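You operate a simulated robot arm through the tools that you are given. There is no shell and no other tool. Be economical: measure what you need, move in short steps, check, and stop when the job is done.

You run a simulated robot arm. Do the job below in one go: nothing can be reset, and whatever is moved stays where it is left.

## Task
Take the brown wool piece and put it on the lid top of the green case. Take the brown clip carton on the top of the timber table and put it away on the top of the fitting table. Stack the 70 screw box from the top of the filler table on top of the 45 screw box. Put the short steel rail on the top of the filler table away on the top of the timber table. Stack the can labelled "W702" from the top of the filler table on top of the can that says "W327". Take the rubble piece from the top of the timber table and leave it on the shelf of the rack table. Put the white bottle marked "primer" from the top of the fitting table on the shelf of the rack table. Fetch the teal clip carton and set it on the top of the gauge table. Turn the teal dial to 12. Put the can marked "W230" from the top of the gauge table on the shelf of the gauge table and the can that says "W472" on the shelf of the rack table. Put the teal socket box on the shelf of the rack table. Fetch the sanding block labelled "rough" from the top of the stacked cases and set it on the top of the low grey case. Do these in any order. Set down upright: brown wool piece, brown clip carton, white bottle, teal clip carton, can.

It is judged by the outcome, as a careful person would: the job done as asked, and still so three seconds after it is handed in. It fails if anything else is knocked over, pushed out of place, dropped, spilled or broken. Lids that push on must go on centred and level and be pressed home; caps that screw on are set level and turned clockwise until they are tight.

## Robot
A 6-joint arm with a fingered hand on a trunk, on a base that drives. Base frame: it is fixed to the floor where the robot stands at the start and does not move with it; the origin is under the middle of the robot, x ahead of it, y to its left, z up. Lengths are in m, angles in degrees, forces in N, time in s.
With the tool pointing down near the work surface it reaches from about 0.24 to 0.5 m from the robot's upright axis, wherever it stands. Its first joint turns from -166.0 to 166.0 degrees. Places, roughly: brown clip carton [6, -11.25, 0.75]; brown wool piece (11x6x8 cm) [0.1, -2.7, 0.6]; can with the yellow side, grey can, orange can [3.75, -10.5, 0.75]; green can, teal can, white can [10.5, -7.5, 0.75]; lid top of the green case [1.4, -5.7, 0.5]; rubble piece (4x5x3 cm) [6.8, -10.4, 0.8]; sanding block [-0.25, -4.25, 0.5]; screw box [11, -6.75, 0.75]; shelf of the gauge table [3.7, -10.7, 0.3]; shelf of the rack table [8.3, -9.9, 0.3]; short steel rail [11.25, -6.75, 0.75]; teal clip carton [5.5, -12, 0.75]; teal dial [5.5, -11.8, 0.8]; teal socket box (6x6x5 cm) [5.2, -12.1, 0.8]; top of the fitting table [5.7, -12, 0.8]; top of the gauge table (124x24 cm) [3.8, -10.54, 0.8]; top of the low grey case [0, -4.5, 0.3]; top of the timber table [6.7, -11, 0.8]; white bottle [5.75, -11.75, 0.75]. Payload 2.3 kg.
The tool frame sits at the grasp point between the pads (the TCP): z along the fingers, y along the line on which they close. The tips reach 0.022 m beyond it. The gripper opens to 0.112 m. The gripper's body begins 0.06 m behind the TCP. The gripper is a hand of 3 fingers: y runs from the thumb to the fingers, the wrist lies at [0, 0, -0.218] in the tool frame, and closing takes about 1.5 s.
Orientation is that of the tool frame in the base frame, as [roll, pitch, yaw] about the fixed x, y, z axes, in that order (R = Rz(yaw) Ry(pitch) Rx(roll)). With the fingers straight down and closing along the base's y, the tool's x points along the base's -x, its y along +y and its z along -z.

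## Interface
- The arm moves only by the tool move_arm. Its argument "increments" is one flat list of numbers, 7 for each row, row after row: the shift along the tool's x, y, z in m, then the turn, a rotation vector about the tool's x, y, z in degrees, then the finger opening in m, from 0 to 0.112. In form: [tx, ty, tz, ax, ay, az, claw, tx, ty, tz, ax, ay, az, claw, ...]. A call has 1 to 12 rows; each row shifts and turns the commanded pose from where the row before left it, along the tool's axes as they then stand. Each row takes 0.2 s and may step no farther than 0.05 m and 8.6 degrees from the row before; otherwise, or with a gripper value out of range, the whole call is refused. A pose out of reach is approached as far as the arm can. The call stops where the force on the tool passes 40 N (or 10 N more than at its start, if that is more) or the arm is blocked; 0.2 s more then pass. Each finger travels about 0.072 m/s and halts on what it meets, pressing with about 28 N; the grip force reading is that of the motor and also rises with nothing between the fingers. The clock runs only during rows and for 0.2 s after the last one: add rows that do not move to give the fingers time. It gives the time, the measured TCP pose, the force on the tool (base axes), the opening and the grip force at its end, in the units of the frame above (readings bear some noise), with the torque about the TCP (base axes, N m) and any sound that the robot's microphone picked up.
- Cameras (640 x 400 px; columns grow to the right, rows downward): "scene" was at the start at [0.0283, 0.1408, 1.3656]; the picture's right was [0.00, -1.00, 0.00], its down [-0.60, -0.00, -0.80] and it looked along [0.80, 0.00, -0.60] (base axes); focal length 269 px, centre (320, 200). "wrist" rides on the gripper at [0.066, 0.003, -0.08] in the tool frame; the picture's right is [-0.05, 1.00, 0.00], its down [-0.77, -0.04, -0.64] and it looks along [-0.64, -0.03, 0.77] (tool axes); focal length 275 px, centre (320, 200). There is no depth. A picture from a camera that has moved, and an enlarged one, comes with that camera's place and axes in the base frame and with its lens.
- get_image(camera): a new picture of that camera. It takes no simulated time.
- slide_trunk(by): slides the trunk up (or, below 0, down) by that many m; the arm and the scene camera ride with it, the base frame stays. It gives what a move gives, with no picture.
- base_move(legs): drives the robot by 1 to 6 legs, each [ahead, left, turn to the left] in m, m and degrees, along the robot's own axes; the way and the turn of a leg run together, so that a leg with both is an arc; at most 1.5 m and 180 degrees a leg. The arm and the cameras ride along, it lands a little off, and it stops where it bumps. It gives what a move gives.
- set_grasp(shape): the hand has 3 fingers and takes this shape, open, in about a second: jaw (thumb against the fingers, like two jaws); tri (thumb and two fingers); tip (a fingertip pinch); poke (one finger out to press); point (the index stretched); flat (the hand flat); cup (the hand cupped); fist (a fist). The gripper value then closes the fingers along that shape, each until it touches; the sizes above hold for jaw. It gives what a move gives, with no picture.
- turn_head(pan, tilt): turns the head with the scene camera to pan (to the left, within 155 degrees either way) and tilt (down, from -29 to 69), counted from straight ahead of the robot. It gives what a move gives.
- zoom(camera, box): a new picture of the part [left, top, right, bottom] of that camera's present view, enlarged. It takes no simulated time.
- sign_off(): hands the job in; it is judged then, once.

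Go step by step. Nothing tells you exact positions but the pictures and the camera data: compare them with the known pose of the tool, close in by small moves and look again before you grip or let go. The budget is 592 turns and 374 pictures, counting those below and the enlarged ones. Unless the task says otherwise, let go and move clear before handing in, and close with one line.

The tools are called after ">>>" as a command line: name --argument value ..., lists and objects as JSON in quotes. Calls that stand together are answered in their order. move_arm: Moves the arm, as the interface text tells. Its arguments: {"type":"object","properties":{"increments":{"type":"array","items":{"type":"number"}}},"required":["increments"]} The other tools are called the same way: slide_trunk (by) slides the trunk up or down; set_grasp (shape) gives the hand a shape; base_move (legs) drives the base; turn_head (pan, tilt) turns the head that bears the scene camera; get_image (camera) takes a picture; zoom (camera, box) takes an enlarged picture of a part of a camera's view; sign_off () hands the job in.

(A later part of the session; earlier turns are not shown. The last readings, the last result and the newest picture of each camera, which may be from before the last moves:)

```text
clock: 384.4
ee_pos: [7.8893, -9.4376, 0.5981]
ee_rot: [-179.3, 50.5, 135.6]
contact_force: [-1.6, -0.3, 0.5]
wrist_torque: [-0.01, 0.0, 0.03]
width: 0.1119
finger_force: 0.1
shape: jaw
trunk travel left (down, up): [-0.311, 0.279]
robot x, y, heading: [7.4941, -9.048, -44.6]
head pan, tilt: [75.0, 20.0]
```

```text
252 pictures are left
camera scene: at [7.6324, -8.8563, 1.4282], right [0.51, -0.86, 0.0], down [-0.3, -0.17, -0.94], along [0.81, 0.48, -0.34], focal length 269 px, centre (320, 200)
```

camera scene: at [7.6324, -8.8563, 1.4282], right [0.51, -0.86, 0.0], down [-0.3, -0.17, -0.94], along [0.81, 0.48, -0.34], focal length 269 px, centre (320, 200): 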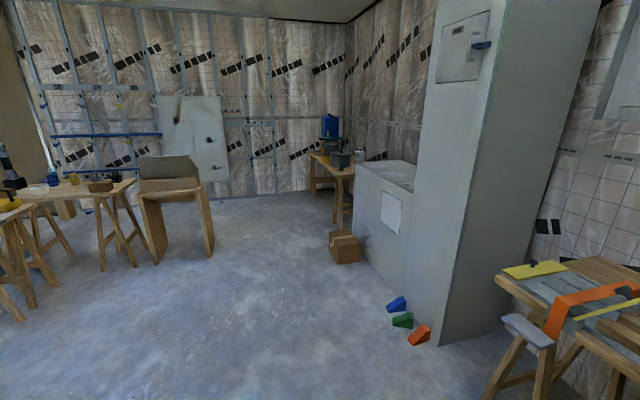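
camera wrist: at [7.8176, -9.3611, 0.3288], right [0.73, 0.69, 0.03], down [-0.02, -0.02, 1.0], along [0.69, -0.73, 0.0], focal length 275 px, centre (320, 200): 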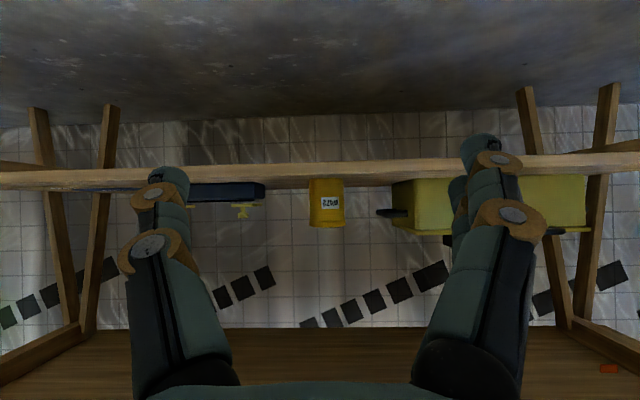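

>>> zoom --camera "scene" --box '[280, 100, 440, 220]'

>>> zoom --camera "scene" --box '[0, 140, 220, 300]'

```text
3.33 times, centred on (360, 160) of scene
camera zoom: at [7.6324, -8.8563, 1.4282], right [0.51, -0.86, 0.0], down [-0.3, -0.17, -0.94], along [0.81, 0.48, -0.34], focal length 897 px, centre (187, 333)
```

zoom: 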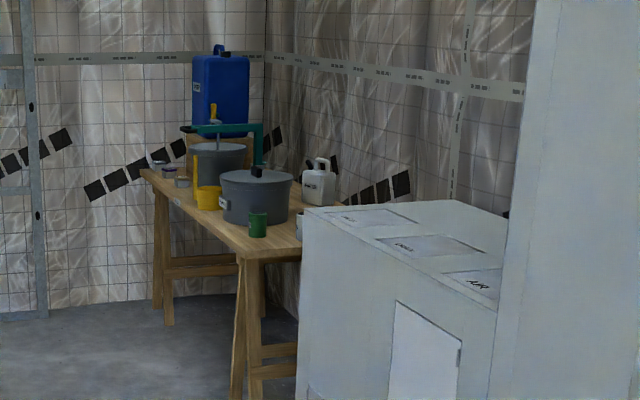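

```text
2.50 times, centred on (110, 220) of scene
camera zoom: at [7.6324, -8.8563, 1.4282], right [0.51, -0.86, 0.0], down [-0.3, -0.17, -0.94], along [0.81, 0.48, -0.34], focal length 673 px, centre (845, 150)
```

zoom: 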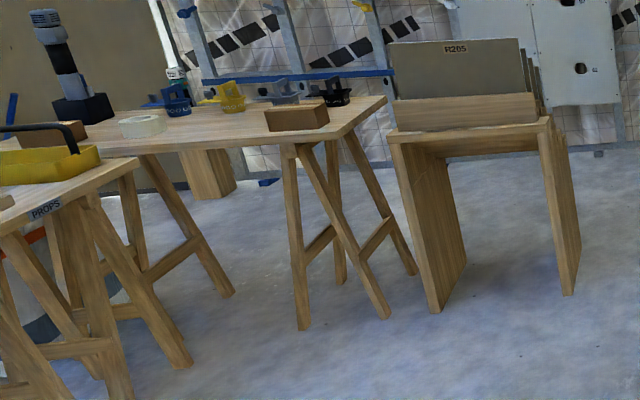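

The filler table's front also runs at 45°, so I can simply sidestep left along to it.

>>> base_move --legs '[[0, 1.3, 0], [0, 1.1, 0]]'

>>> turn_head --pan 15 --tilt 25

>>> get_image --camera "scene"

```text
clock: 396.2
ee_pos: [9.562, -7.6972, 0.5986]
ee_rot: [-179.2, 50.5, 136.6]
contact_force: [-0.5, 0.3, 0.1]
wrist_torque: [0.03, -0.01, -0.04]
width: 0.112
finger_force: 0.0
shape: jaw
trunk travel left (down, up): [-0.311, 0.279]
robot x, y, heading: [9.1607, -7.3138, -43.6]
head pan, tilt: [75.0, 20.0]
```

```text
clock: 397.5
ee_pos: [9.5611, -7.6975, 0.5997]
ee_rot: [-179.2, 50.5, 136.6]
contact_force: [-0.4, 0.0, -0.1]
wrist_torque: [0.02, 0.02, 0.0]
width: 0.1119
finger_force: 0.0
shape: jaw
trunk travel left (down, up): [-0.311, 0.279]
robot x, y, heading: [9.1573, -7.3135, -43.3]
head pan, tilt: [15.0, 25.0]
```

```text
249 pictures are left
camera scene: at [9.2958, -7.2134, 1.4201], right [-0.48, -0.88, 0.0], down [-0.37, 0.2, -0.91], along [0.8, -0.43, -0.42], focal length 269 px, centre (320, 200)
```

scene: 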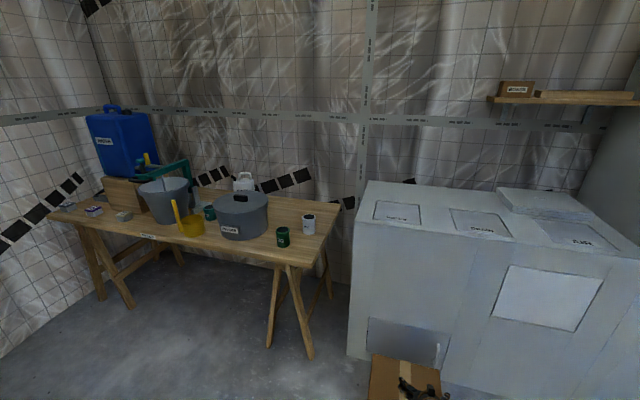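

>>> zoom --camera "scene" --box '[40, 150, 200, 270]'

>>> zoom --camera "scene" --box '[170, 150, 330, 270]'

```text
3.33 times, centred on (120, 210) of scene
camera zoom: at [9.2958, -7.2134, 1.4201], right [-0.48, -0.88, 0.0], down [-0.37, 0.2, -0.91], along [0.8, -0.43, -0.42], focal length 897 px, centre (987, 167)
```

zoom: 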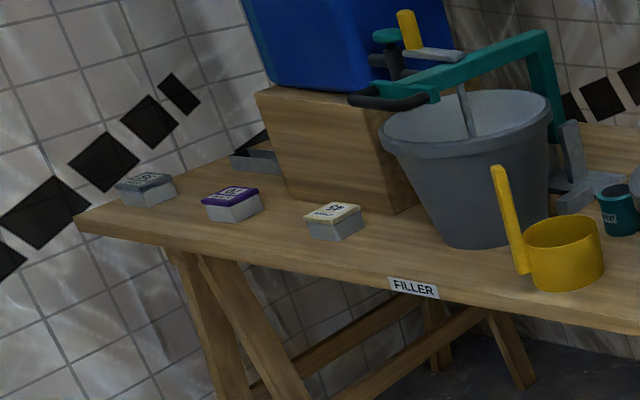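

```text
3.33 times, centred on (250, 210) of scene
camera zoom: at [9.2958, -7.2134, 1.4201], right [-0.48, -0.88, 0.0], down [-0.37, 0.2, -0.91], along [0.8, -0.43, -0.42], focal length 897 px, centre (553, 167)
```

zoom: 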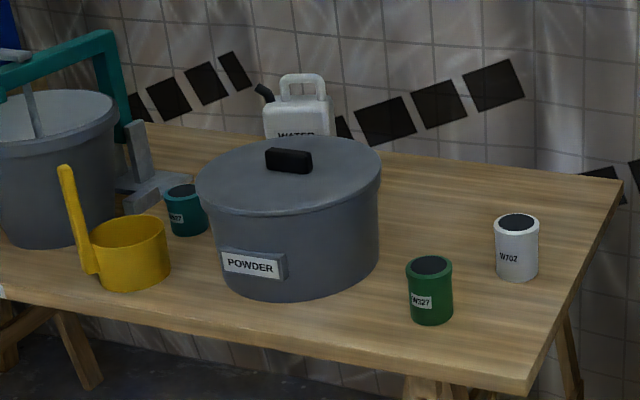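

W702 (white) stands right rear, W327 (green) in front of it. I reposition: strafe left, set hand pitch ~25° from vertical and raise.

>>> base_move --legs '[[0, 0.51, -1.7]]'

>>> slide_trunk --by 0.25

>>> move_arm --increments '[0.025, 0, -0.031, 0, 0, 0, 0.112, 0.025, 0, -0.031, 0, 0, 0, 0.112, 0, 0, 0, 0, 8.5, 0, 0.112, 0, 0, 0, 0, 8.5, 0, 0.112, 0, 0, 0, 0, 8.5, 0, 0.112, 0, 0, -0.03, 0, 0, 0, 0.112, 0, 0, 0, 0, 0, 0, 0.112]'

>>> turn_head --pan 0 --tilt 40

>>> get_image --camera "scene"

```text
clock: 400.4
ee_pos: [9.9055, -7.3445, 0.5987]
ee_rot: [-179.1, 50.6, 134.9]
contact_force: [0.5, -0.4, 0.1]
wrist_torque: [0.01, 0.03, 0.01]
width: 0.1119
finger_force: 0.1
shape: jaw
trunk travel left (down, up): [-0.311, 0.279]
robot x, y, heading: [9.5147, -6.945, -45.2]
head pan, tilt: [15.0, 25.0]
```

```text
clock: 403.0
ee_pos: [9.9062, -7.3449, 0.8486]
ee_rot: [-179.2, 50.4, 135.0]
contact_force: [-0.9, 0.1, 0.6]
wrist_torque: [-0.01, 0.02, 0.01]
width: 0.1118
finger_force: 0.0
shape: jaw
trunk travel left (down, up): [-0.561, 0.029]
robot x, y, heading: [9.5147, -6.9474, -45.5]
head pan, tilt: [15.0, 25.0]
```

```text
clock: 404.6
ee_pos: [9.8419, -7.2795, 0.877]
ee_rot: [-179.3, 24.9, 134.6]
contact_force: [1.0, 0.4, 0.6]
wrist_torque: [-0.01, -0.02, 0.01]
width: 0.1119
finger_force: 0.2
shape: jaw
trunk travel left (down, up): [-0.561, 0.029]
robot x, y, heading: [9.5154, -6.9504, -45.2]
head pan, tilt: [15.0, 25.0]
```

```text
clock: 405.4
ee_pos: [9.841, -7.2792, 0.877]
ee_rot: [-179.4, 25.0, 134.6]
contact_force: [-0.7, -0.3, 0.3]
wrist_torque: [-0.01, 0.01, 0.02]
width: 0.1119
finger_force: 0.0
shape: jaw
trunk travel left (down, up): [-0.561, 0.029]
robot x, y, heading: [9.5172, -6.9531, -45.0]
head pan, tilt: [0.0, 40.0]
```

```text
246 pictures are left
camera scene: at [9.6351, -6.8677, 1.6468], right [-0.71, -0.7, 0.0], down [-0.45, 0.46, -0.77], along [0.54, -0.54, -0.64], focal length 269 px, centre (320, 200)
```

scene: 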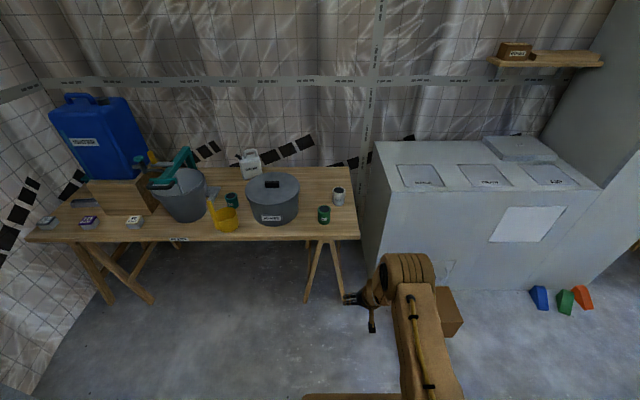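

>>> base_move --legs '[[0.3, 0.055, 0]]'

>>> move_arm --increments '[0, 0, 0, 0, -5, 0, 0.112, 0, 0, 0, 0, -5, 0, 0.112, 0, 0, 0, 0, 0, 0, 0.112]'

>>> get_image --camera "scene"

>>> get_image --camera "wrist"

```text
clock: 407.5
ee_pos: [10.0928, -7.4532, 0.8774]
ee_rot: [-179.4, 25.0, 134.7]
contact_force: [0.0, -0.1, 0.0]
wrist_torque: [-0.02, 0.0, 0.04]
width: 0.1117
finger_force: 0.0
shape: jaw
trunk travel left (down, up): [-0.561, 0.029]
robot x, y, heading: [9.7679, -7.1226, -45.4]
head pan, tilt: [0.0, 40.0]
```

```text
clock: 408.3
ee_pos: [10.093, -7.4518, 0.8771]
ee_rot: [-179.4, 35.1, 134.7]
contact_force: [-0.2, 0.3, 0.3]
wrist_torque: [-0.03, 0.03, 0.04]
width: 0.1121
finger_force: 0.1
shape: jaw
trunk travel left (down, up): [-0.561, 0.029]
robot x, y, heading: [9.7664, -7.1264, -45.1]
head pan, tilt: [0.0, 40.0]
```

```text
245 pictures are left
camera scene: at [9.8852, -7.0415, 1.6468], right [-0.71, -0.71, 0.0], down [-0.45, 0.46, -0.77], along [0.54, -0.54, -0.64], focal length 269 px, centre (320, 200)
```

scene: 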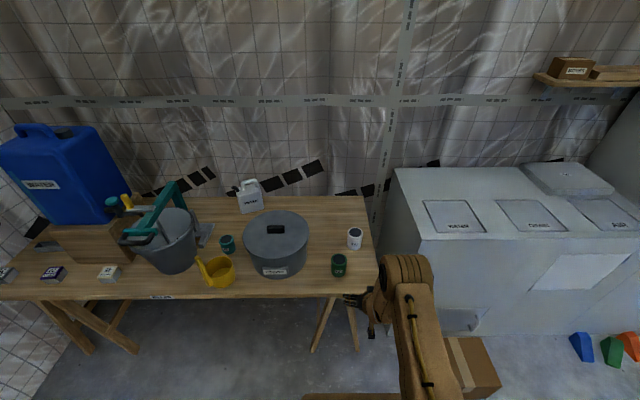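

```text
244 pictures are left
camera wrist: at [10.0237, -7.3779, 0.9049], right [0.74, 0.67, 0.02], down [0.17, -0.21, 0.96], along [0.65, -0.71, -0.27], focal length 275 px, centre (320, 200)
```

wrist: 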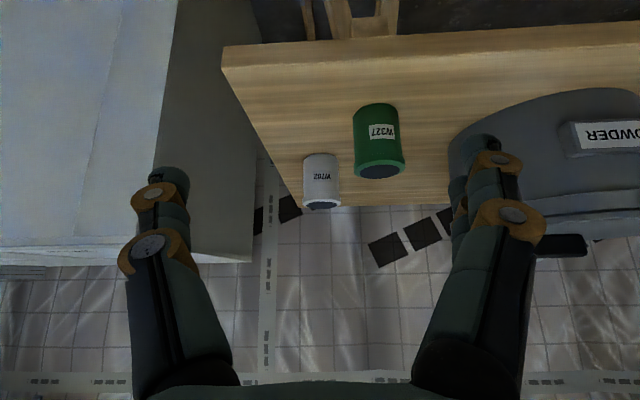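

The filler table is lower (z≈0.71); W702 is ~0.8 m ahead. I lower the trunk and advance 0.2 m.

>>> base_move --legs '[[0.19, 0.01, 0]]'

>>> get_image --camera "wrist"

>>> get_image --camera "scene"

```text
clock: 409.8
ee_pos: [10.2355, -7.582, 0.8777]
ee_rot: [-179.4, 34.9, 134.8]
contact_force: [-0.4, 0.4, 0.4]
wrist_torque: [-0.02, 0.01, 0.02]
width: 0.112
finger_force: 0.1
shape: jaw
trunk travel left (down, up): [-0.561, 0.029]
robot x, y, heading: [9.9093, -7.2474, -45.3]
head pan, tilt: [0.0, 40.0]
```

```text
243 pictures are left
camera wrist: at [10.1663, -7.507, 0.9048], right [0.74, 0.67, 0.02], down [0.17, -0.21, 0.96], along [0.65, -0.71, -0.27], focal length 275 px, centre (320, 200)
```

wrist: 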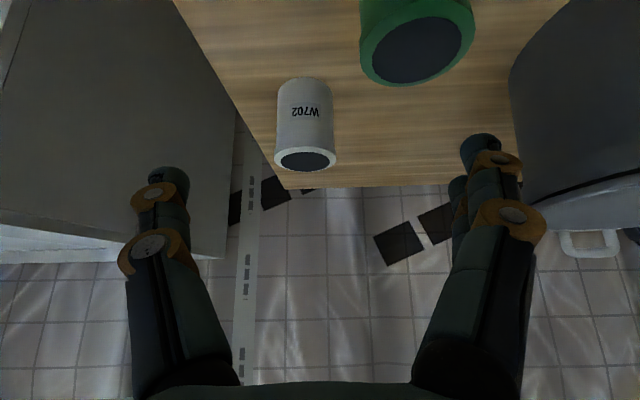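

```text
242 pictures are left
camera scene: at [10.0281, -7.1709, 1.6468], right [-0.71, -0.71, 0.0], down [-0.45, 0.46, -0.77], along [0.54, -0.54, -0.64], focal length 269 px, centre (320, 200)
```

scene: 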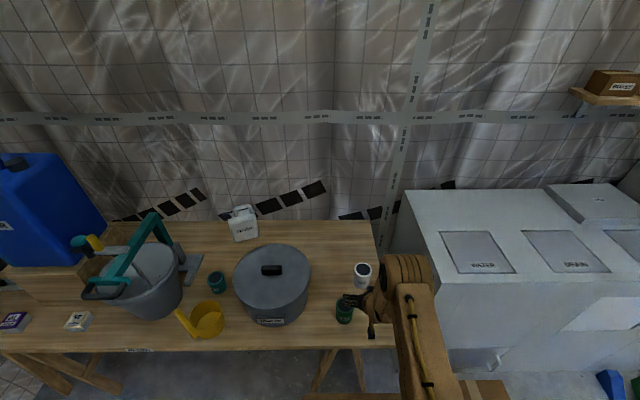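

Now I have W702 at about (10.33,-7.706), top z≈0.787, W327 at (10.288,-7.56). I advance 7 cm, move the hand over W702 and then lower by trunk.

>>> base_move --legs '[[0.07, 0, 0]]'

>>> move_arm --increments '[-0.02, -0.008, 0.014, 0, 0, 0, 0.112, -0.02, -0.008, 0.014, 0, 0, 0, 0.112, -0.02, -0.007, 0.014, 0, 0, 0, 0.112, 0, 0, 0, 0, 0, 0, 0.112]'

>>> get_image --camera "wrist"

>>> zoom --camera "scene" --box '[300, 230, 460, 350]'

```text
clock: 410.8
ee_pos: [10.2843, -7.6312, 0.877]
ee_rot: [-179.5, 35.0, 134.7]
contact_force: [-0.2, -0.3, -0.7]
wrist_torque: [0.0, 0.0, -0.01]
width: 0.1119
finger_force: 0.0
shape: jaw
trunk travel left (down, up): [-0.561, 0.029]
robot x, y, heading: [9.9567, -7.3008, -45.3]
head pan, tilt: [0.0, 40.0]
```

```text
clock: 411.8
ee_pos: [10.3179, -7.6982, 0.8779]
ee_rot: [-179.4, 35.0, 134.7]
contact_force: [0.6, -0.5, -0.2]
wrist_torque: [-0.03, 0.01, -0.02]
width: 0.112
finger_force: 0.1
shape: jaw
trunk travel left (down, up): [-0.561, 0.029]
robot x, y, heading: [9.9538, -7.3012, -45.2]
head pan, tilt: [0.0, 40.0]
```

```text
241 pictures are left
camera wrist: at [10.2497, -7.6248, 0.9052], right [0.74, 0.67, 0.02], down [0.17, -0.21, 0.96], along [0.65, -0.71, -0.27], focal length 275 px, centre (320, 200)
```

wrist: 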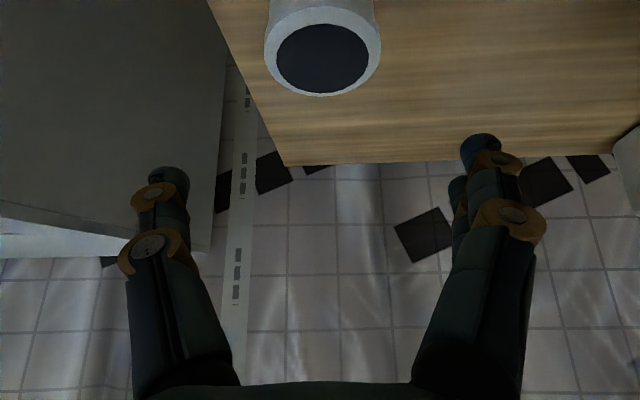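

```text
3.33 times, centred on (380, 290) of scene
camera zoom: at [10.0766, -7.2195, 1.6468], right [-0.71, -0.71, 0.0], down [-0.45, 0.46, -0.77], along [0.54, -0.54, -0.64], focal length 897 px, centre (120, -100)
```

zoom: 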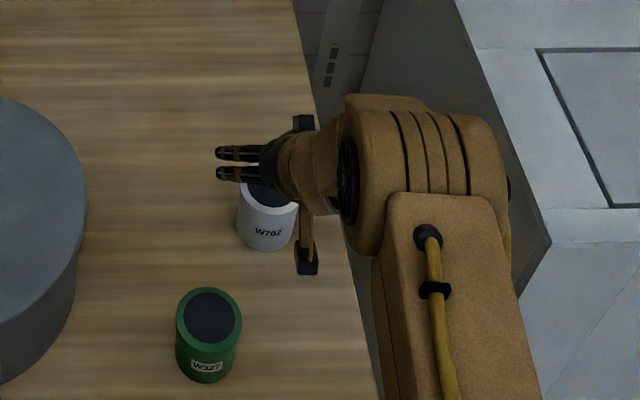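

>>> move_arm --increments '[-0.013, 0, 0.009, 0, 0, 0, 0.112, 0, 0, 0, 0, 0, 0, 0.112]'

>>> slide_trunk --by -0.115

>>> get_image --camera "wrist"

```text
clock: 412.4
ee_pos: [10.3302, -7.7099, 0.8787]
ee_rot: [-179.3, 35.0, 134.8]
contact_force: [-0.1, -0.7, -0.4]
wrist_torque: [0.0, 0.01, -0.01]
width: 0.1119
finger_force: 0.0
shape: jaw
trunk travel left (down, up): [-0.561, 0.029]
robot x, y, heading: [9.9609, -7.3052, -45.1]
head pan, tilt: [0.0, 40.0]
```

```text
clock: 413.9
ee_pos: [10.329, -7.7102, 0.7625]
ee_rot: [-179.4, 35.0, 134.9]
contact_force: [0.3, 0.6, 0.5]
wrist_torque: [-0.01, 0.01, -0.03]
width: 0.1117
finger_force: 0.1
shape: jaw
trunk travel left (down, up): [-0.446, 0.144]
robot x, y, heading: [9.9595, -7.301, -45.1]
head pan, tilt: [0.0, 40.0]
```

```text
239 pictures are left
camera wrist: at [10.2611, -7.636, 0.7904], right [0.74, 0.67, 0.02], down [0.17, -0.21, 0.96], along [0.65, -0.71, -0.27], focal length 275 px, centre (320, 200)
```

wrist: 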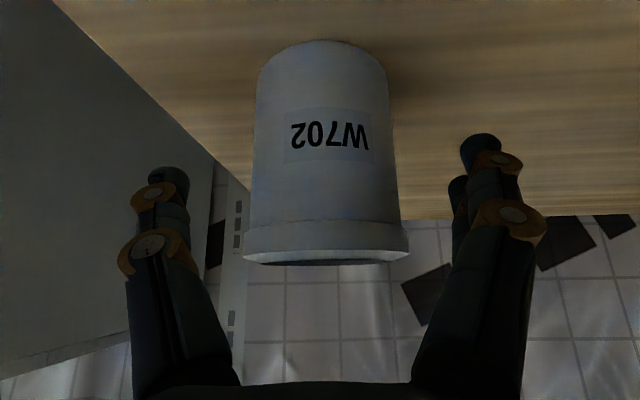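

>>> slide_trunk --by -0.014

>>> move_arm --increments '[0, 0, 0, 0, 0, 0, 0.09, 0, 0, 0, 0, 0, 0, 0.07, 0, 0, 0, 0, 0, 0, 0.05, 0, 0, 0, 0, 0, 0, 0.04, 0, 0, 0, 0, 0, 0, 0.04, 0, 0, 0, 0, 0, 0, 0.04]'

>>> get_image --camera "wrist"

```text
clock: 414.5
ee_pos: [10.3287, -7.7106, 0.7484]
ee_rot: [-179.2, 35.0, 134.8]
contact_force: [-0.8, 0.3, -0.1]
wrist_torque: [0.04, 0.01, 0.02]
width: 0.1118
finger_force: 0.1
shape: jaw
trunk travel left (down, up): [-0.432, 0.158]
robot x, y, heading: [9.9596, -7.3012, -45.3]
head pan, tilt: [0.0, 40.0]
```

```text
clock: 415.9
ee_pos: [10.33, -7.7096, 0.7499]
ee_rot: [-179.3, 35.0, 134.6]
contact_force: [-0.9, 0.3, 0.1]
wrist_torque: [0.01, 0.03, 0.03]
width: 0.0551
finger_force: 27.5
shape: jaw
trunk travel left (down, up): [-0.432, 0.158]
robot x, y, heading: [9.9608, -7.3001, -45.2]
head pan, tilt: [0.0, 40.0]
```

```text
238 pictures are left
camera wrist: at [10.2611, -7.636, 0.7763], right [0.74, 0.67, 0.02], down [0.17, -0.21, 0.96], along [0.65, -0.71, -0.27], focal length 275 px, centre (320, 200)
```

wrist: 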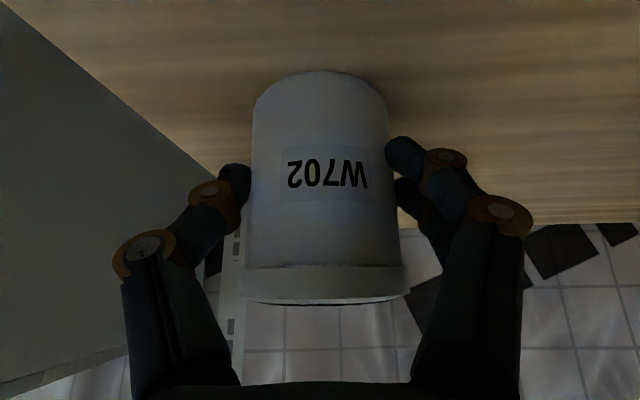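

>>> slide_trunk --by 0.13

>>> zoom --camera "scene" --box '[300, 230, 460, 350]'

>>> get_image --camera "wrist"

```text
clock: 417.5
ee_pos: [10.3287, -7.7095, 0.8781]
ee_rot: [-179.4, 35.0, 134.7]
contact_force: [0.3, -0.2, -1.5]
wrist_torque: [0.02, 0.02, 0.06]
width: 0.0548
finger_force: 27.8
shape: jaw
trunk travel left (down, up): [-0.562, 0.028]
robot x, y, heading: [9.9588, -7.3006, -45.1]
head pan, tilt: [0.0, 40.0]
```

```text
3.33 times, centred on (380, 290) of scene
camera zoom: at [10.0771, -7.2202, 1.6477], right [-0.71, -0.71, 0.0], down [-0.45, 0.46, -0.77], along [0.54, -0.54, -0.64], focal length 897 px, centre (120, -100)
```

zoom: 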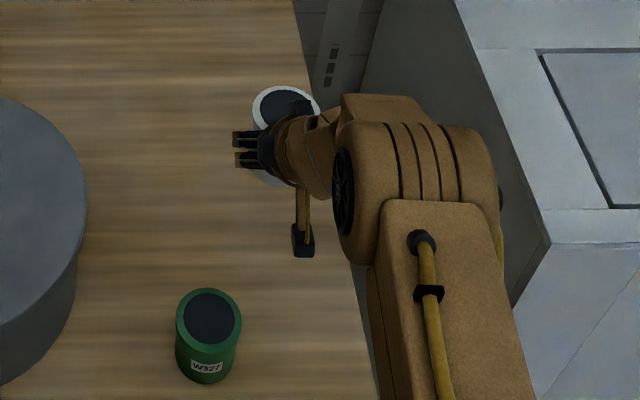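

```text
236 pictures are left
camera wrist: at [10.2614, -7.6362, 0.9062], right [0.74, 0.67, 0.02], down [0.17, -0.21, 0.96], along [0.65, -0.71, -0.27], focal length 275 px, centre (320, 200)
```

wrist: 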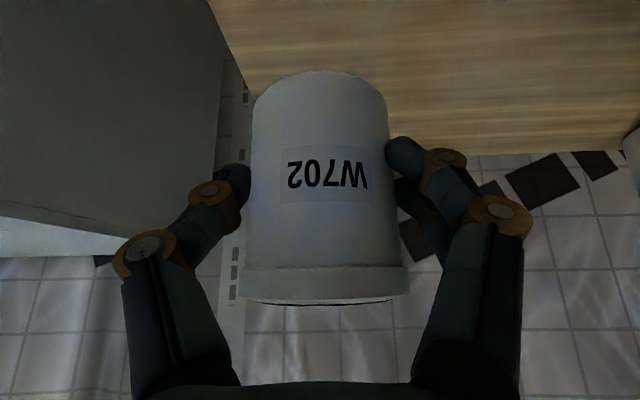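

Both views agree: shift 0.140 back and 0.078 left to be over W327. I move there.

>>> move_arm --increments '[0.0288, 0.0193, -0.0201, 0, 0, 0, 0.04, 0.0288, 0.0193, -0.0201, 0, 0, 0, 0.04, 0.0288, 0.0193, -0.0201, 0, 0, 0, 0.04, 0.0286, 0.0191, -0.0203, 0, 0, 0, 0.04, 0, 0, 0, 0, 0, 0, 0.04]'

>>> zoom --camera "scene" --box '[270, 250, 430, 370]'

>>> get_image --camera "wrist"

```text
clock: 418.7
ee_pos: [10.2858, -7.5572, 0.8773]
ee_rot: [-179.3, 35.0, 134.7]
contact_force: [0.5, 0.0, -2.8]
wrist_torque: [0.03, 0.04, 0.01]
width: 0.0546
finger_force: 28.1
shape: jaw
trunk travel left (down, up): [-0.562, 0.028]
robot x, y, heading: [9.9592, -7.2987, -45.3]
head pan, tilt: [0.0, 40.0]
```

```text
3.33 times, centred on (350, 310) of scene
camera zoom: at [10.0769, -7.2207, 1.6478], right [-0.71, -0.71, 0.0], down [-0.45, 0.46, -0.77], along [0.54, -0.54, -0.64], focal length 897 px, centre (220, -167)
```

zoom: 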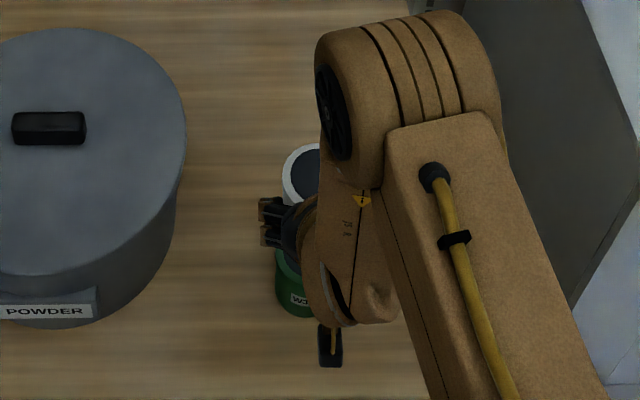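

```text
234 pictures are left
camera wrist: at [10.2174, -7.4829, 0.906], right [0.74, 0.67, 0.02], down [0.17, -0.21, 0.96], along [0.65, -0.71, -0.27], focal length 275 px, centre (320, 200)
```

wrist: 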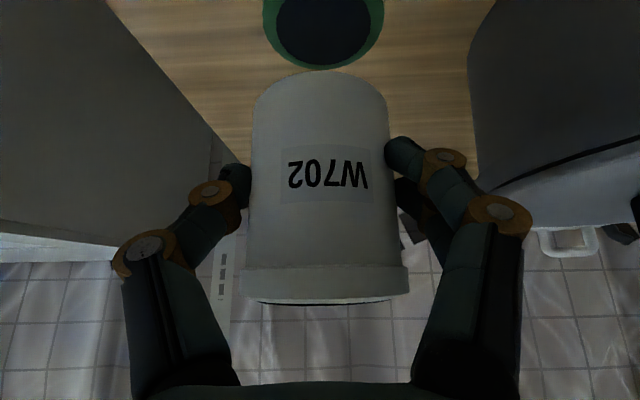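

W327's top is right below W702 in line. I lower by trunk until contact.

>>> slide_trunk --by -0.03

>>> get_image --camera "wrist"

>>> slide_trunk --by -0.006

```text
clock: 419.4
ee_pos: [10.2859, -7.5572, 0.8481]
ee_rot: [-179.2, 35.0, 134.7]
contact_force: [0.2, 0.4, -3.5]
wrist_torque: [0.03, 0.06, -0.01]
width: 0.0549
finger_force: 27.7
shape: jaw
trunk travel left (down, up): [-0.532, 0.058]
robot x, y, heading: [9.9568, -7.2996, -45.1]
head pan, tilt: [0.0, 40.0]
```

```text
233 pictures are left
camera wrist: at [10.2175, -7.4829, 0.876], right [0.74, 0.67, 0.02], down [0.17, -0.21, 0.96], along [0.65, -0.71, -0.27], focal length 275 px, centre (320, 200)
```

wrist: 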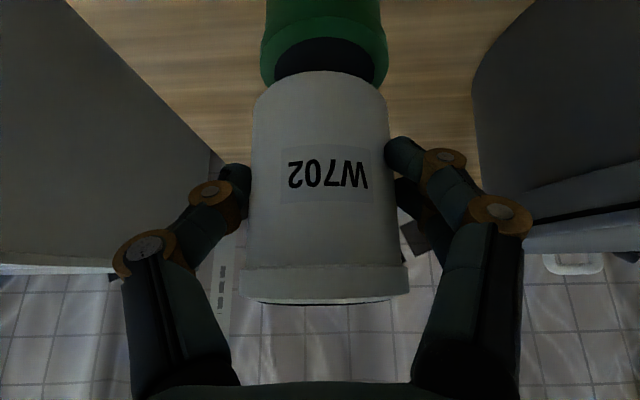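

```text
clock: 420.0
ee_pos: [10.2867, -7.5563, 0.8426]
ee_rot: [-179.2, 35.0, 134.7]
contact_force: [0.1, 1.3, -3.1]
wrist_torque: [0.01, 0.0, -0.01]
width: 0.0548
finger_force: 27.7
shape: jaw
trunk travel left (down, up): [-0.526, 0.064]
robot x, y, heading: [9.9566, -7.2999, -45.3]
head pan, tilt: [0.0, 40.0]
```

>>> slide_trunk --by -0.006

>>> slide_trunk --by -0.005

>>> get_image --camera "wrist"

```text
clock: 420.6
ee_pos: [10.2859, -7.5579, 0.8361]
ee_rot: [-179.3, 34.9, 134.6]
contact_force: [0.0, 0.0, -2.5]
wrist_torque: [0.04, 0.04, 0.0]
width: 0.0547
finger_force: 27.9
shape: jaw
trunk travel left (down, up): [-0.52, 0.07]
robot x, y, heading: [9.9588, -7.3025, -45.1]
head pan, tilt: [0.0, 40.0]
```

```text
clock: 421.1
ee_pos: [10.2869, -7.5566, 0.8313]
ee_rot: [-179.4, 35.0, 134.6]
contact_force: [-1.0, 0.6, -2.1]
wrist_torque: [0.03, 0.04, -0.03]
width: 0.0549
finger_force: 27.5
shape: jaw
trunk travel left (down, up): [-0.515, 0.075]
robot x, y, heading: [9.9592, -7.3015, -45.3]
head pan, tilt: [0.0, 40.0]
```

```text
232 pictures are left
camera wrist: at [10.2176, -7.4829, 0.859], right [0.74, 0.67, 0.02], down [0.17, -0.21, 0.96], along [0.65, -0.71, -0.27], focal length 275 px, centre (320, 200)
```

wrist: 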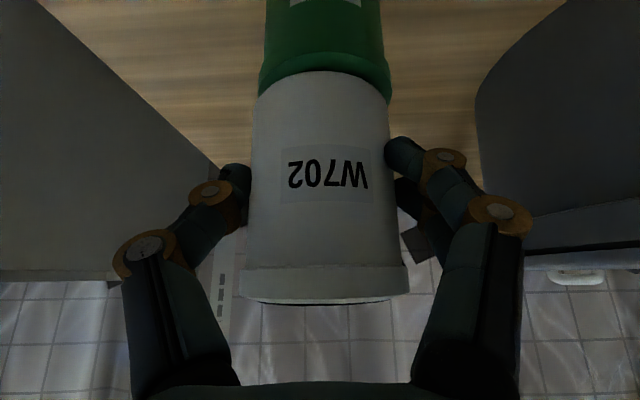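

>>> slide_trunk --by -0.004

>>> slide_trunk --by -0.003

>>> get_image --camera "wrist"

```text
clock: 421.6
ee_pos: [10.2865, -7.556, 0.8283]
ee_rot: [-179.5, 35.0, 134.8]
contact_force: [-0.9, -0.2, 7.3]
wrist_torque: [-0.03, -0.01, 0.0]
width: 0.0546
finger_force: 28.0
shape: jaw
trunk travel left (down, up): [-0.511, 0.079]
robot x, y, heading: [9.9599, -7.2988, -45.2]
head pan, tilt: [0.0, 40.0]
```

```text
clock: 422.1
ee_pos: [10.2863, -7.5566, 0.827]
ee_rot: [-179.3, 35.5, 134.7]
contact_force: [1.1, -1.5, 27.0]
wrist_torque: [-0.21, -0.2, -0.04]
width: 0.0543
finger_force: 28.3
shape: jaw
trunk travel left (down, up): [-0.508, 0.082]
robot x, y, heading: [9.957, -7.3009, -45.2]
head pan, tilt: [0.0, 40.0]
```

```text
231 pictures are left
camera wrist: at [10.217, -7.4825, 0.8536], right [0.74, 0.67, 0.02], down [0.16, -0.21, 0.97], along [0.65, -0.71, -0.26], focal length 275 px, centre (320, 200)
```

wrist: 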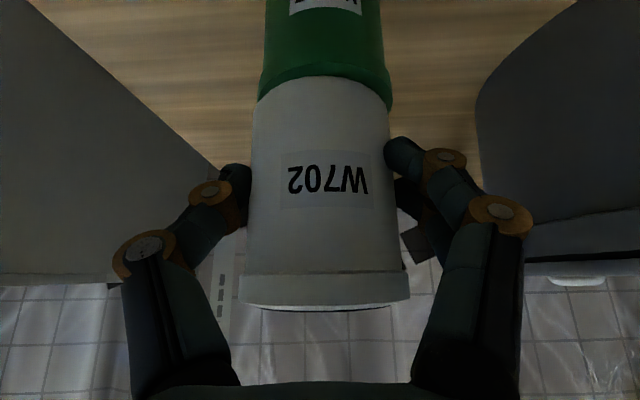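

>>> slide_trunk --by 0.001

>>> move_arm --increments '[0, 0, 0, 0, 0, 0, 0.058, 0, 0, 0, 0, 0, 0, 0.064, 0, 0, 0, 0, 0, 0, 0.075, 0, 0, 0, 0, 0, 0, 0.09, 0, 0, 0, 0, 0, 0, 0.112, 0, 0, 0, 0, 0, 0, 0.112]'

>>> get_image --camera "wrist"

```text
clock: 422.6
ee_pos: [10.2846, -7.5556, 0.8276]
ee_rot: [-179.4, 35.3, 134.7]
contact_force: [3.3, -2.4, 25.3]
wrist_torque: [-0.15, -0.19, -0.01]
width: 0.0539
finger_force: 27.7
shape: jaw
trunk travel left (down, up): [-0.509, 0.081]
robot x, y, heading: [9.9558, -7.3009, -45.2]
head pan, tilt: [0.0, 40.0]
```

```text
clock: 424.1
ee_pos: [10.2858, -7.5572, 0.825]
ee_rot: [-179.3, 35.0, 134.7]
contact_force: [0.9, 0.4, 0.6]
wrist_torque: [-0.01, -0.02, -0.01]
width: 0.1118
finger_force: 0.2
shape: jaw
trunk travel left (down, up): [-0.509, 0.081]
robot x, y, heading: [9.9574, -7.3032, -45.1]
head pan, tilt: [0.0, 40.0]
```

```text
230 pictures are left
camera wrist: at [10.2175, -7.4828, 0.8531], right [0.74, 0.67, 0.02], down [0.17, -0.21, 0.96], along [0.65, -0.71, -0.27], focal length 275 px, centre (320, 200)
```

wrist: 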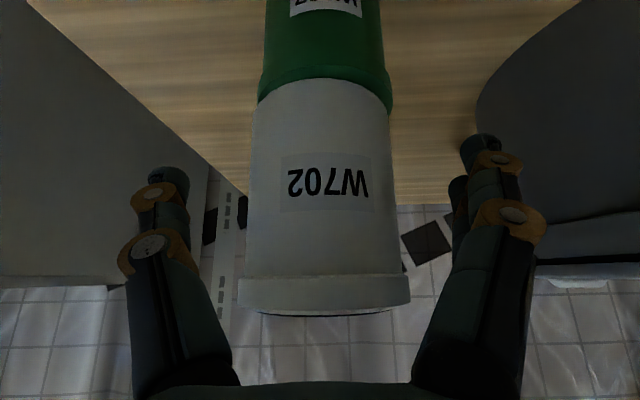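

W702 rests on W327. I back straight off.

>>> base_move --legs '[[-0.3, 0, 0]]'

>>> get_image --camera "scene"

>>> zoom --camera "scene" --box '[260, 170, 420, 290]'

```text
clock: 426.1
ee_pos: [10.0767, -7.3447, 0.8249]
ee_rot: [-179.3, 35.1, 135.0]
contact_force: [0.7, -0.6, -0.5]
wrist_torque: [-0.01, 0.0, 0.0]
width: 0.1119
finger_force: 0.1
shape: jaw
trunk travel left (down, up): [-0.509, 0.081]
robot x, y, heading: [9.7466, -7.0901, -44.8]
head pan, tilt: [0.0, 40.0]
```

```text
229 pictures are left
camera scene: at [9.8651, -7.0077, 1.5948], right [-0.71, -0.71, 0.0], down [-0.45, 0.45, -0.77], along [0.54, -0.54, -0.64], focal length 269 px, centre (320, 200)
```

scene: 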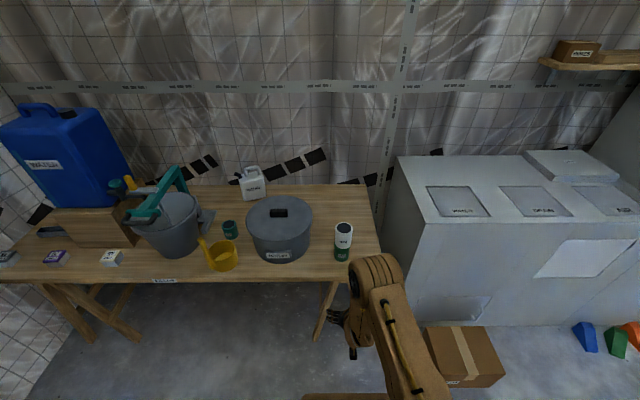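

```text
3.33 times, centred on (340, 230) of scene
camera zoom: at [9.8651, -7.0077, 1.5948], right [-0.71, -0.71, 0.0], down [-0.45, 0.45, -0.77], along [0.54, -0.54, -0.64], focal length 897 px, centre (253, 100)
```

zoom: 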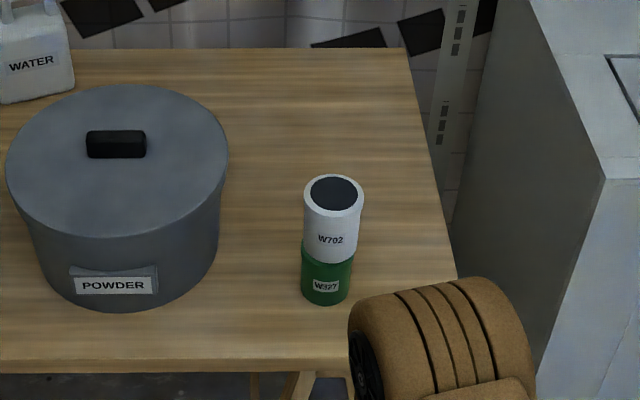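

>>> base_move --legs '[[-0.08, 0.85, 0]]'

>>> get_image --camera "scene"

>>> zoom --camera "scene" --box '[160, 150, 400, 300]'

```text
clock: 430.7
ee_pos: [10.6273, -6.6802, 0.8261]
ee_rot: [-179.3, 35.1, 134.9]
contact_force: [0.3, 0.8, 0.2]
wrist_torque: [0.01, -0.05, 0.0]
width: 0.1119
finger_force: 0.1
shape: jaw
trunk travel left (down, up): [-0.509, 0.081]
robot x, y, heading: [10.2997, -6.425, -45.2]
head pan, tilt: [0.0, 40.0]
```

```text
227 pictures are left
camera scene: at [10.4171, -6.3441, 1.5948], right [-0.71, -0.71, 0.0], down [-0.45, 0.45, -0.77], along [0.54, -0.54, -0.64], focal length 269 px, centre (320, 200)
```

scene: 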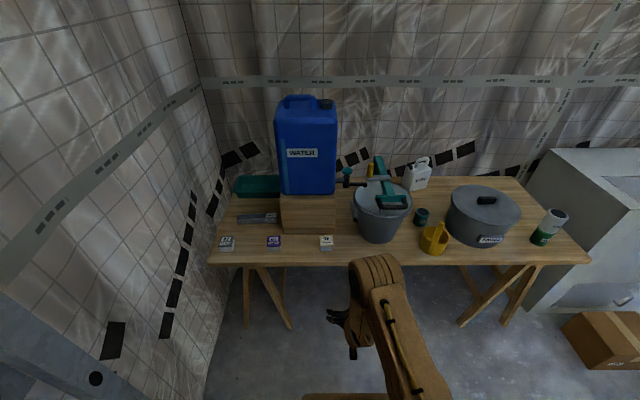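

```text
2.67 times, centred on (280, 225) of scene
camera zoom: at [10.4171, -6.3441, 1.5948], right [-0.71, -0.71, 0.0], down [-0.45, 0.45, -0.77], along [0.54, -0.54, -0.64], focal length 718 px, centre (427, 133)
```

zoom: 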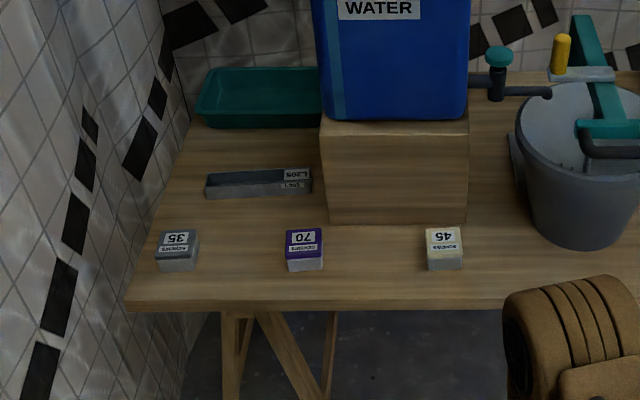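

70 (purple) is in the middle, 45 at right. I strafe left, advance and bring the hand vertical.

>>> base_move --legs '[[0, 0.23, 0], [0.31, 0, 0]]'

>>> move_arm --increments '[0, 0, 0, 0, 7, 0, 0.112, 0, 0, 0, 0, 7, 0, 0.112, 0, 0, 0, 0, 7, 0, 0.112, 0, 0, 0, 0, 7, 0, 0.112, 0, 0, 0, 0, 7, 0, 0.112, 0, 0, 0, 0, 0, 0, 0.112]'

>>> get_image --camera "wrist"

>>> get_image --camera "scene"

```text
clock: 434.1
ee_pos: [11.0077, -6.7378, 0.8256]
ee_rot: [-179.3, 35.0, 134.8]
contact_force: [-0.4, -1.1, 0.7]
wrist_torque: [0.0, -0.04, -0.03]
width: 0.1118
finger_force: 0.2
shape: jaw
trunk travel left (down, up): [-0.509, 0.081]
robot x, y, heading: [10.6802, -6.4795, -45.1]
head pan, tilt: [0.0, 40.0]
```

```text
clock: 435.5
ee_pos: [11.0142, -6.7281, 0.8229]
ee_rot: [177.5, 3.4, 135.1]
contact_force: [-1.1, 0.0, -0.2]
wrist_torque: [0.0, 0.0, -0.03]
width: 0.1118
finger_force: 0.2
shape: jaw
out of reach, approached as far as the arm can: row 3, 4, 5
trunk travel left (down, up): [-0.509, 0.081]
robot x, y, heading: [10.6777, -6.4822, -45.1]
head pan, tilt: [0.0, 40.0]
```

```text
225 pictures are left
camera wrist: at [10.9631, -6.6796, 0.8997], right [0.74, 0.68, 0.05], down [0.47, -0.56, 0.68], along [0.48, -0.47, -0.73], focal length 275 px, centre (320, 200)
```

wrist: 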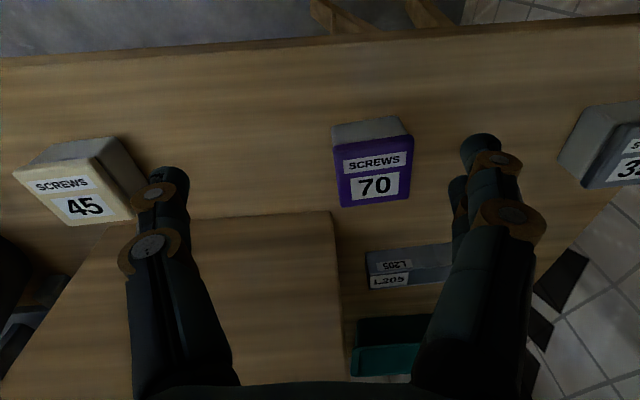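

```text
224 pictures are left
camera scene: at [10.7983, -6.4003, 1.5948], right [-0.71, -0.71, 0.0], down [-0.45, 0.46, -0.77], along [0.54, -0.54, -0.64], focal length 269 px, centre (320, 200)
```

scene: 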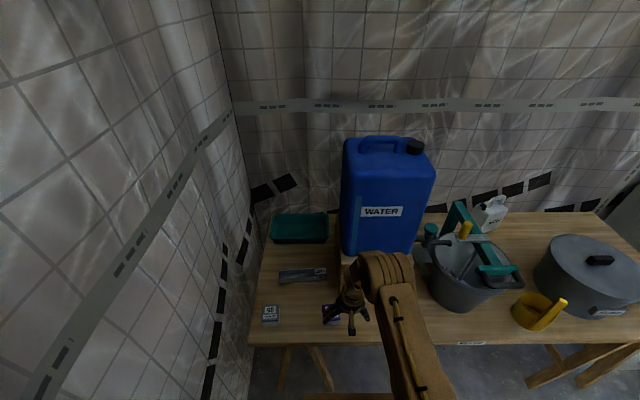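

>>> move_arm --increments '[0, 0, -0.04, 0, 0, 0, 0.112, 0, 0, -0.04, 0, 0, 0, 0.112, 0, 0, -0.04, 0, 0, 0, 0.112, 0, 0, -0.03, 2.5, 0, 0, 0.112, 0, 0, 0, 0, 3.4, 0, 0.112, 0, 0, 0, 0, 0, 0, 0.112]'

>>> slide_trunk --by -0.15

>>> get_image --camera "wrist"

```text
clock: 436.9
ee_pos: [11.0038, -6.7284, 0.9741]
ee_rot: [179.8, -0.1, 135.2]
contact_force: [0.3, 0.9, -0.1]
wrist_torque: [-0.02, 0.02, 0.0]
width: 0.1119
finger_force: 0.1
shape: jaw
trunk travel left (down, up): [-0.509, 0.081]
robot x, y, heading: [10.6818, -6.479, -45.1]
head pan, tilt: [0.0, 40.0]
```

```text
clock: 438.6
ee_pos: [11.0031, -6.7275, 0.8229]
ee_rot: [179.8, -0.1, 135.2]
contact_force: [0.5, 0.9, -0.1]
wrist_torque: [0.02, 0.0, 0.0]
width: 0.112
finger_force: 0.1
shape: jaw
trunk travel left (down, up): [-0.359, 0.231]
robot x, y, heading: [10.6821, -6.4835, -45.1]
head pan, tilt: [0.0, 40.0]
```

```text
223 pictures are left
camera wrist: at [10.9584, -6.6791, 0.9033], right [0.74, 0.68, 0.0], down [0.52, -0.57, 0.63], along [0.43, -0.47, -0.77], focal length 275 px, centre (320, 200)
```

wrist: 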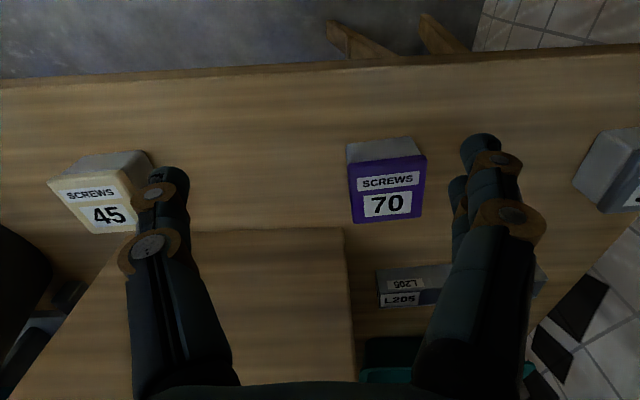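

>>> move_arm --increments '[-0.029, 0.0235, 0, 0, 0, -4, 0.112, -0.029, 0.0235, 0, 0, 0, -4, 0.112, 0, 0, 0.03, 0, 0, 0, 0.112, 0, 0, 0, 0, 0, 0, 0.112]'

>>> get_image --camera "wrist"

```text
clock: 439.6
ee_pos: [11.0783, -6.7327, 0.7933]
ee_rot: [179.7, 0.0, 143.1]
contact_force: [0.0, 0.5, 0.3]
wrist_torque: [-0.01, -0.01, 0.01]
width: 0.1121
finger_force: 0.2
shape: jaw
trunk travel left (down, up): [-0.359, 0.231]
robot x, y, heading: [10.678, -6.4831, -44.8]
head pan, tilt: [0.0, 40.0]
```

```text
222 pictures are left
camera wrist: at [11.0264, -6.6907, 0.8737], right [0.64, 0.77, 0.0], down [0.6, -0.49, 0.63], along [0.49, -0.4, -0.77], focal length 275 px, centre (320, 200)
```

wrist: 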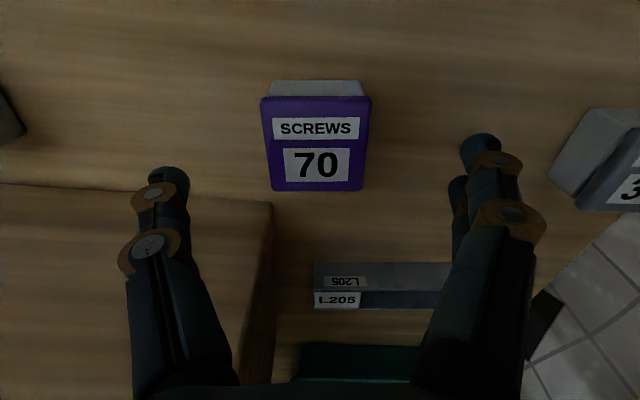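

Aligned in yaw and position. I descend and grip.

>>> move_arm --increments '[0, 0, 0.03, 0, 0, 0, 0.112, 0, 0, 0.025, 0, 0, 0, 0.112, 0, 0, 0.005, 0, 0, 0, 0.112, 0, 0, 0, 0, 0, 0, 0.112]'

>>> get_image --camera "wrist"

```text
clock: 440.6
ee_pos: [11.0784, -6.7321, 0.734]
ee_rot: [179.8, -0.1, 143.2]
contact_force: [-0.2, 0.3, 0.4]
wrist_torque: [-0.02, 0.02, -0.05]
width: 0.112
finger_force: 0.2
shape: jaw
trunk travel left (down, up): [-0.359, 0.231]
robot x, y, heading: [10.6806, -6.4822, -45.2]
head pan, tilt: [0.0, 40.0]
```

```text
221 pictures are left
camera wrist: at [11.0269, -6.6902, 0.8137], right [0.64, 0.77, 0.0], down [0.6, -0.49, 0.63], along [0.49, -0.4, -0.77], focal length 275 px, centre (320, 200)
```

wrist: 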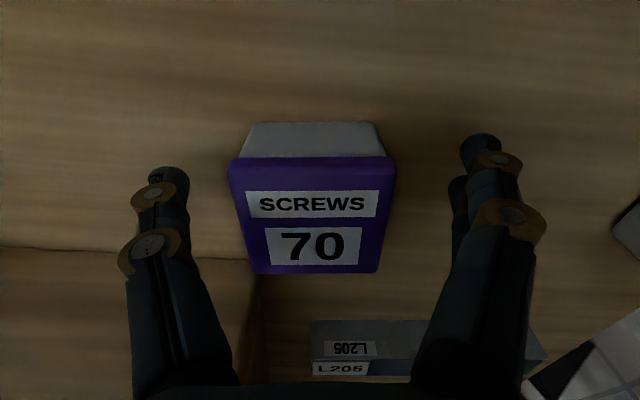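

>>> move_arm --increments '[0, 0, 0.006, 0, 0, 0, 0.112, 0, 0, 0, 0, 0, 0, 0.09, 0, 0, 0, 0, 0, 0, 0.07, 0, 0, 0, 0, 0, 0, 0.05, 0, 0, 0, 0, 0, 0, 0.04, 0, 0, 0, 0, 0, 0, 0.04, 0, 0, 0, 0, 0, 0, 0.04]'

>>> move_arm --increments '[0, 0, -0.02, 0, 0, 0, 0.04, 0, 0, -0.035, 0, 0, 0, 0.04, 0, 0, -0.035, 0, 0, 0, 0.04, 0, 0, 0, 0, 0, 0, 0.04]'

>>> get_image --camera "wrist"

```text
clock: 442.2
ee_pos: [11.0784, -6.7327, 0.7271]
ee_rot: [179.8, -0.1, 143.3]
contact_force: [0.2, -0.4, -0.3]
wrist_torque: [-0.03, 0.02, 0.01]
width: 0.0474
finger_force: 28.4
shape: jaw
trunk travel left (down, up): [-0.359, 0.231]
robot x, y, heading: [10.6804, -6.4803, -45.0]
head pan, tilt: [0.0, 40.0]
```

```text
clock: 443.2
ee_pos: [11.0786, -6.7335, 0.817]
ee_rot: [179.8, -0.1, 143.1]
contact_force: [-0.2, -0.4, -2.4]
wrist_torque: [0.02, 0.02, -0.02]
width: 0.0479
finger_force: 28.3
shape: jaw
trunk travel left (down, up): [-0.359, 0.231]
robot x, y, heading: [10.6784, -6.4821, -44.9]
head pan, tilt: [0.0, 40.0]
```

```text
220 pictures are left
camera wrist: at [11.0272, -6.6908, 0.8974], right [0.64, 0.77, 0.0], down [0.6, -0.49, 0.63], along [0.49, -0.4, -0.77], focal length 275 px, centre (320, 200)
```

wrist: 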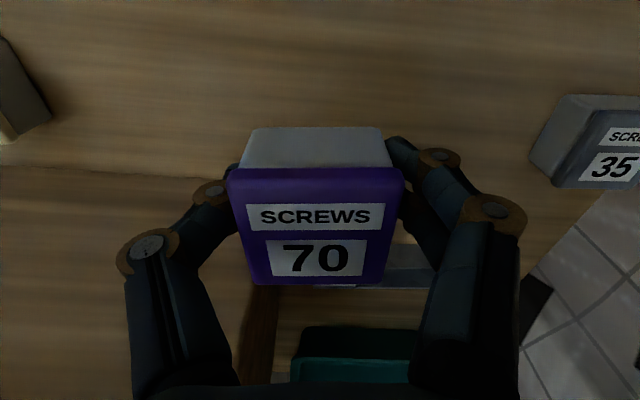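

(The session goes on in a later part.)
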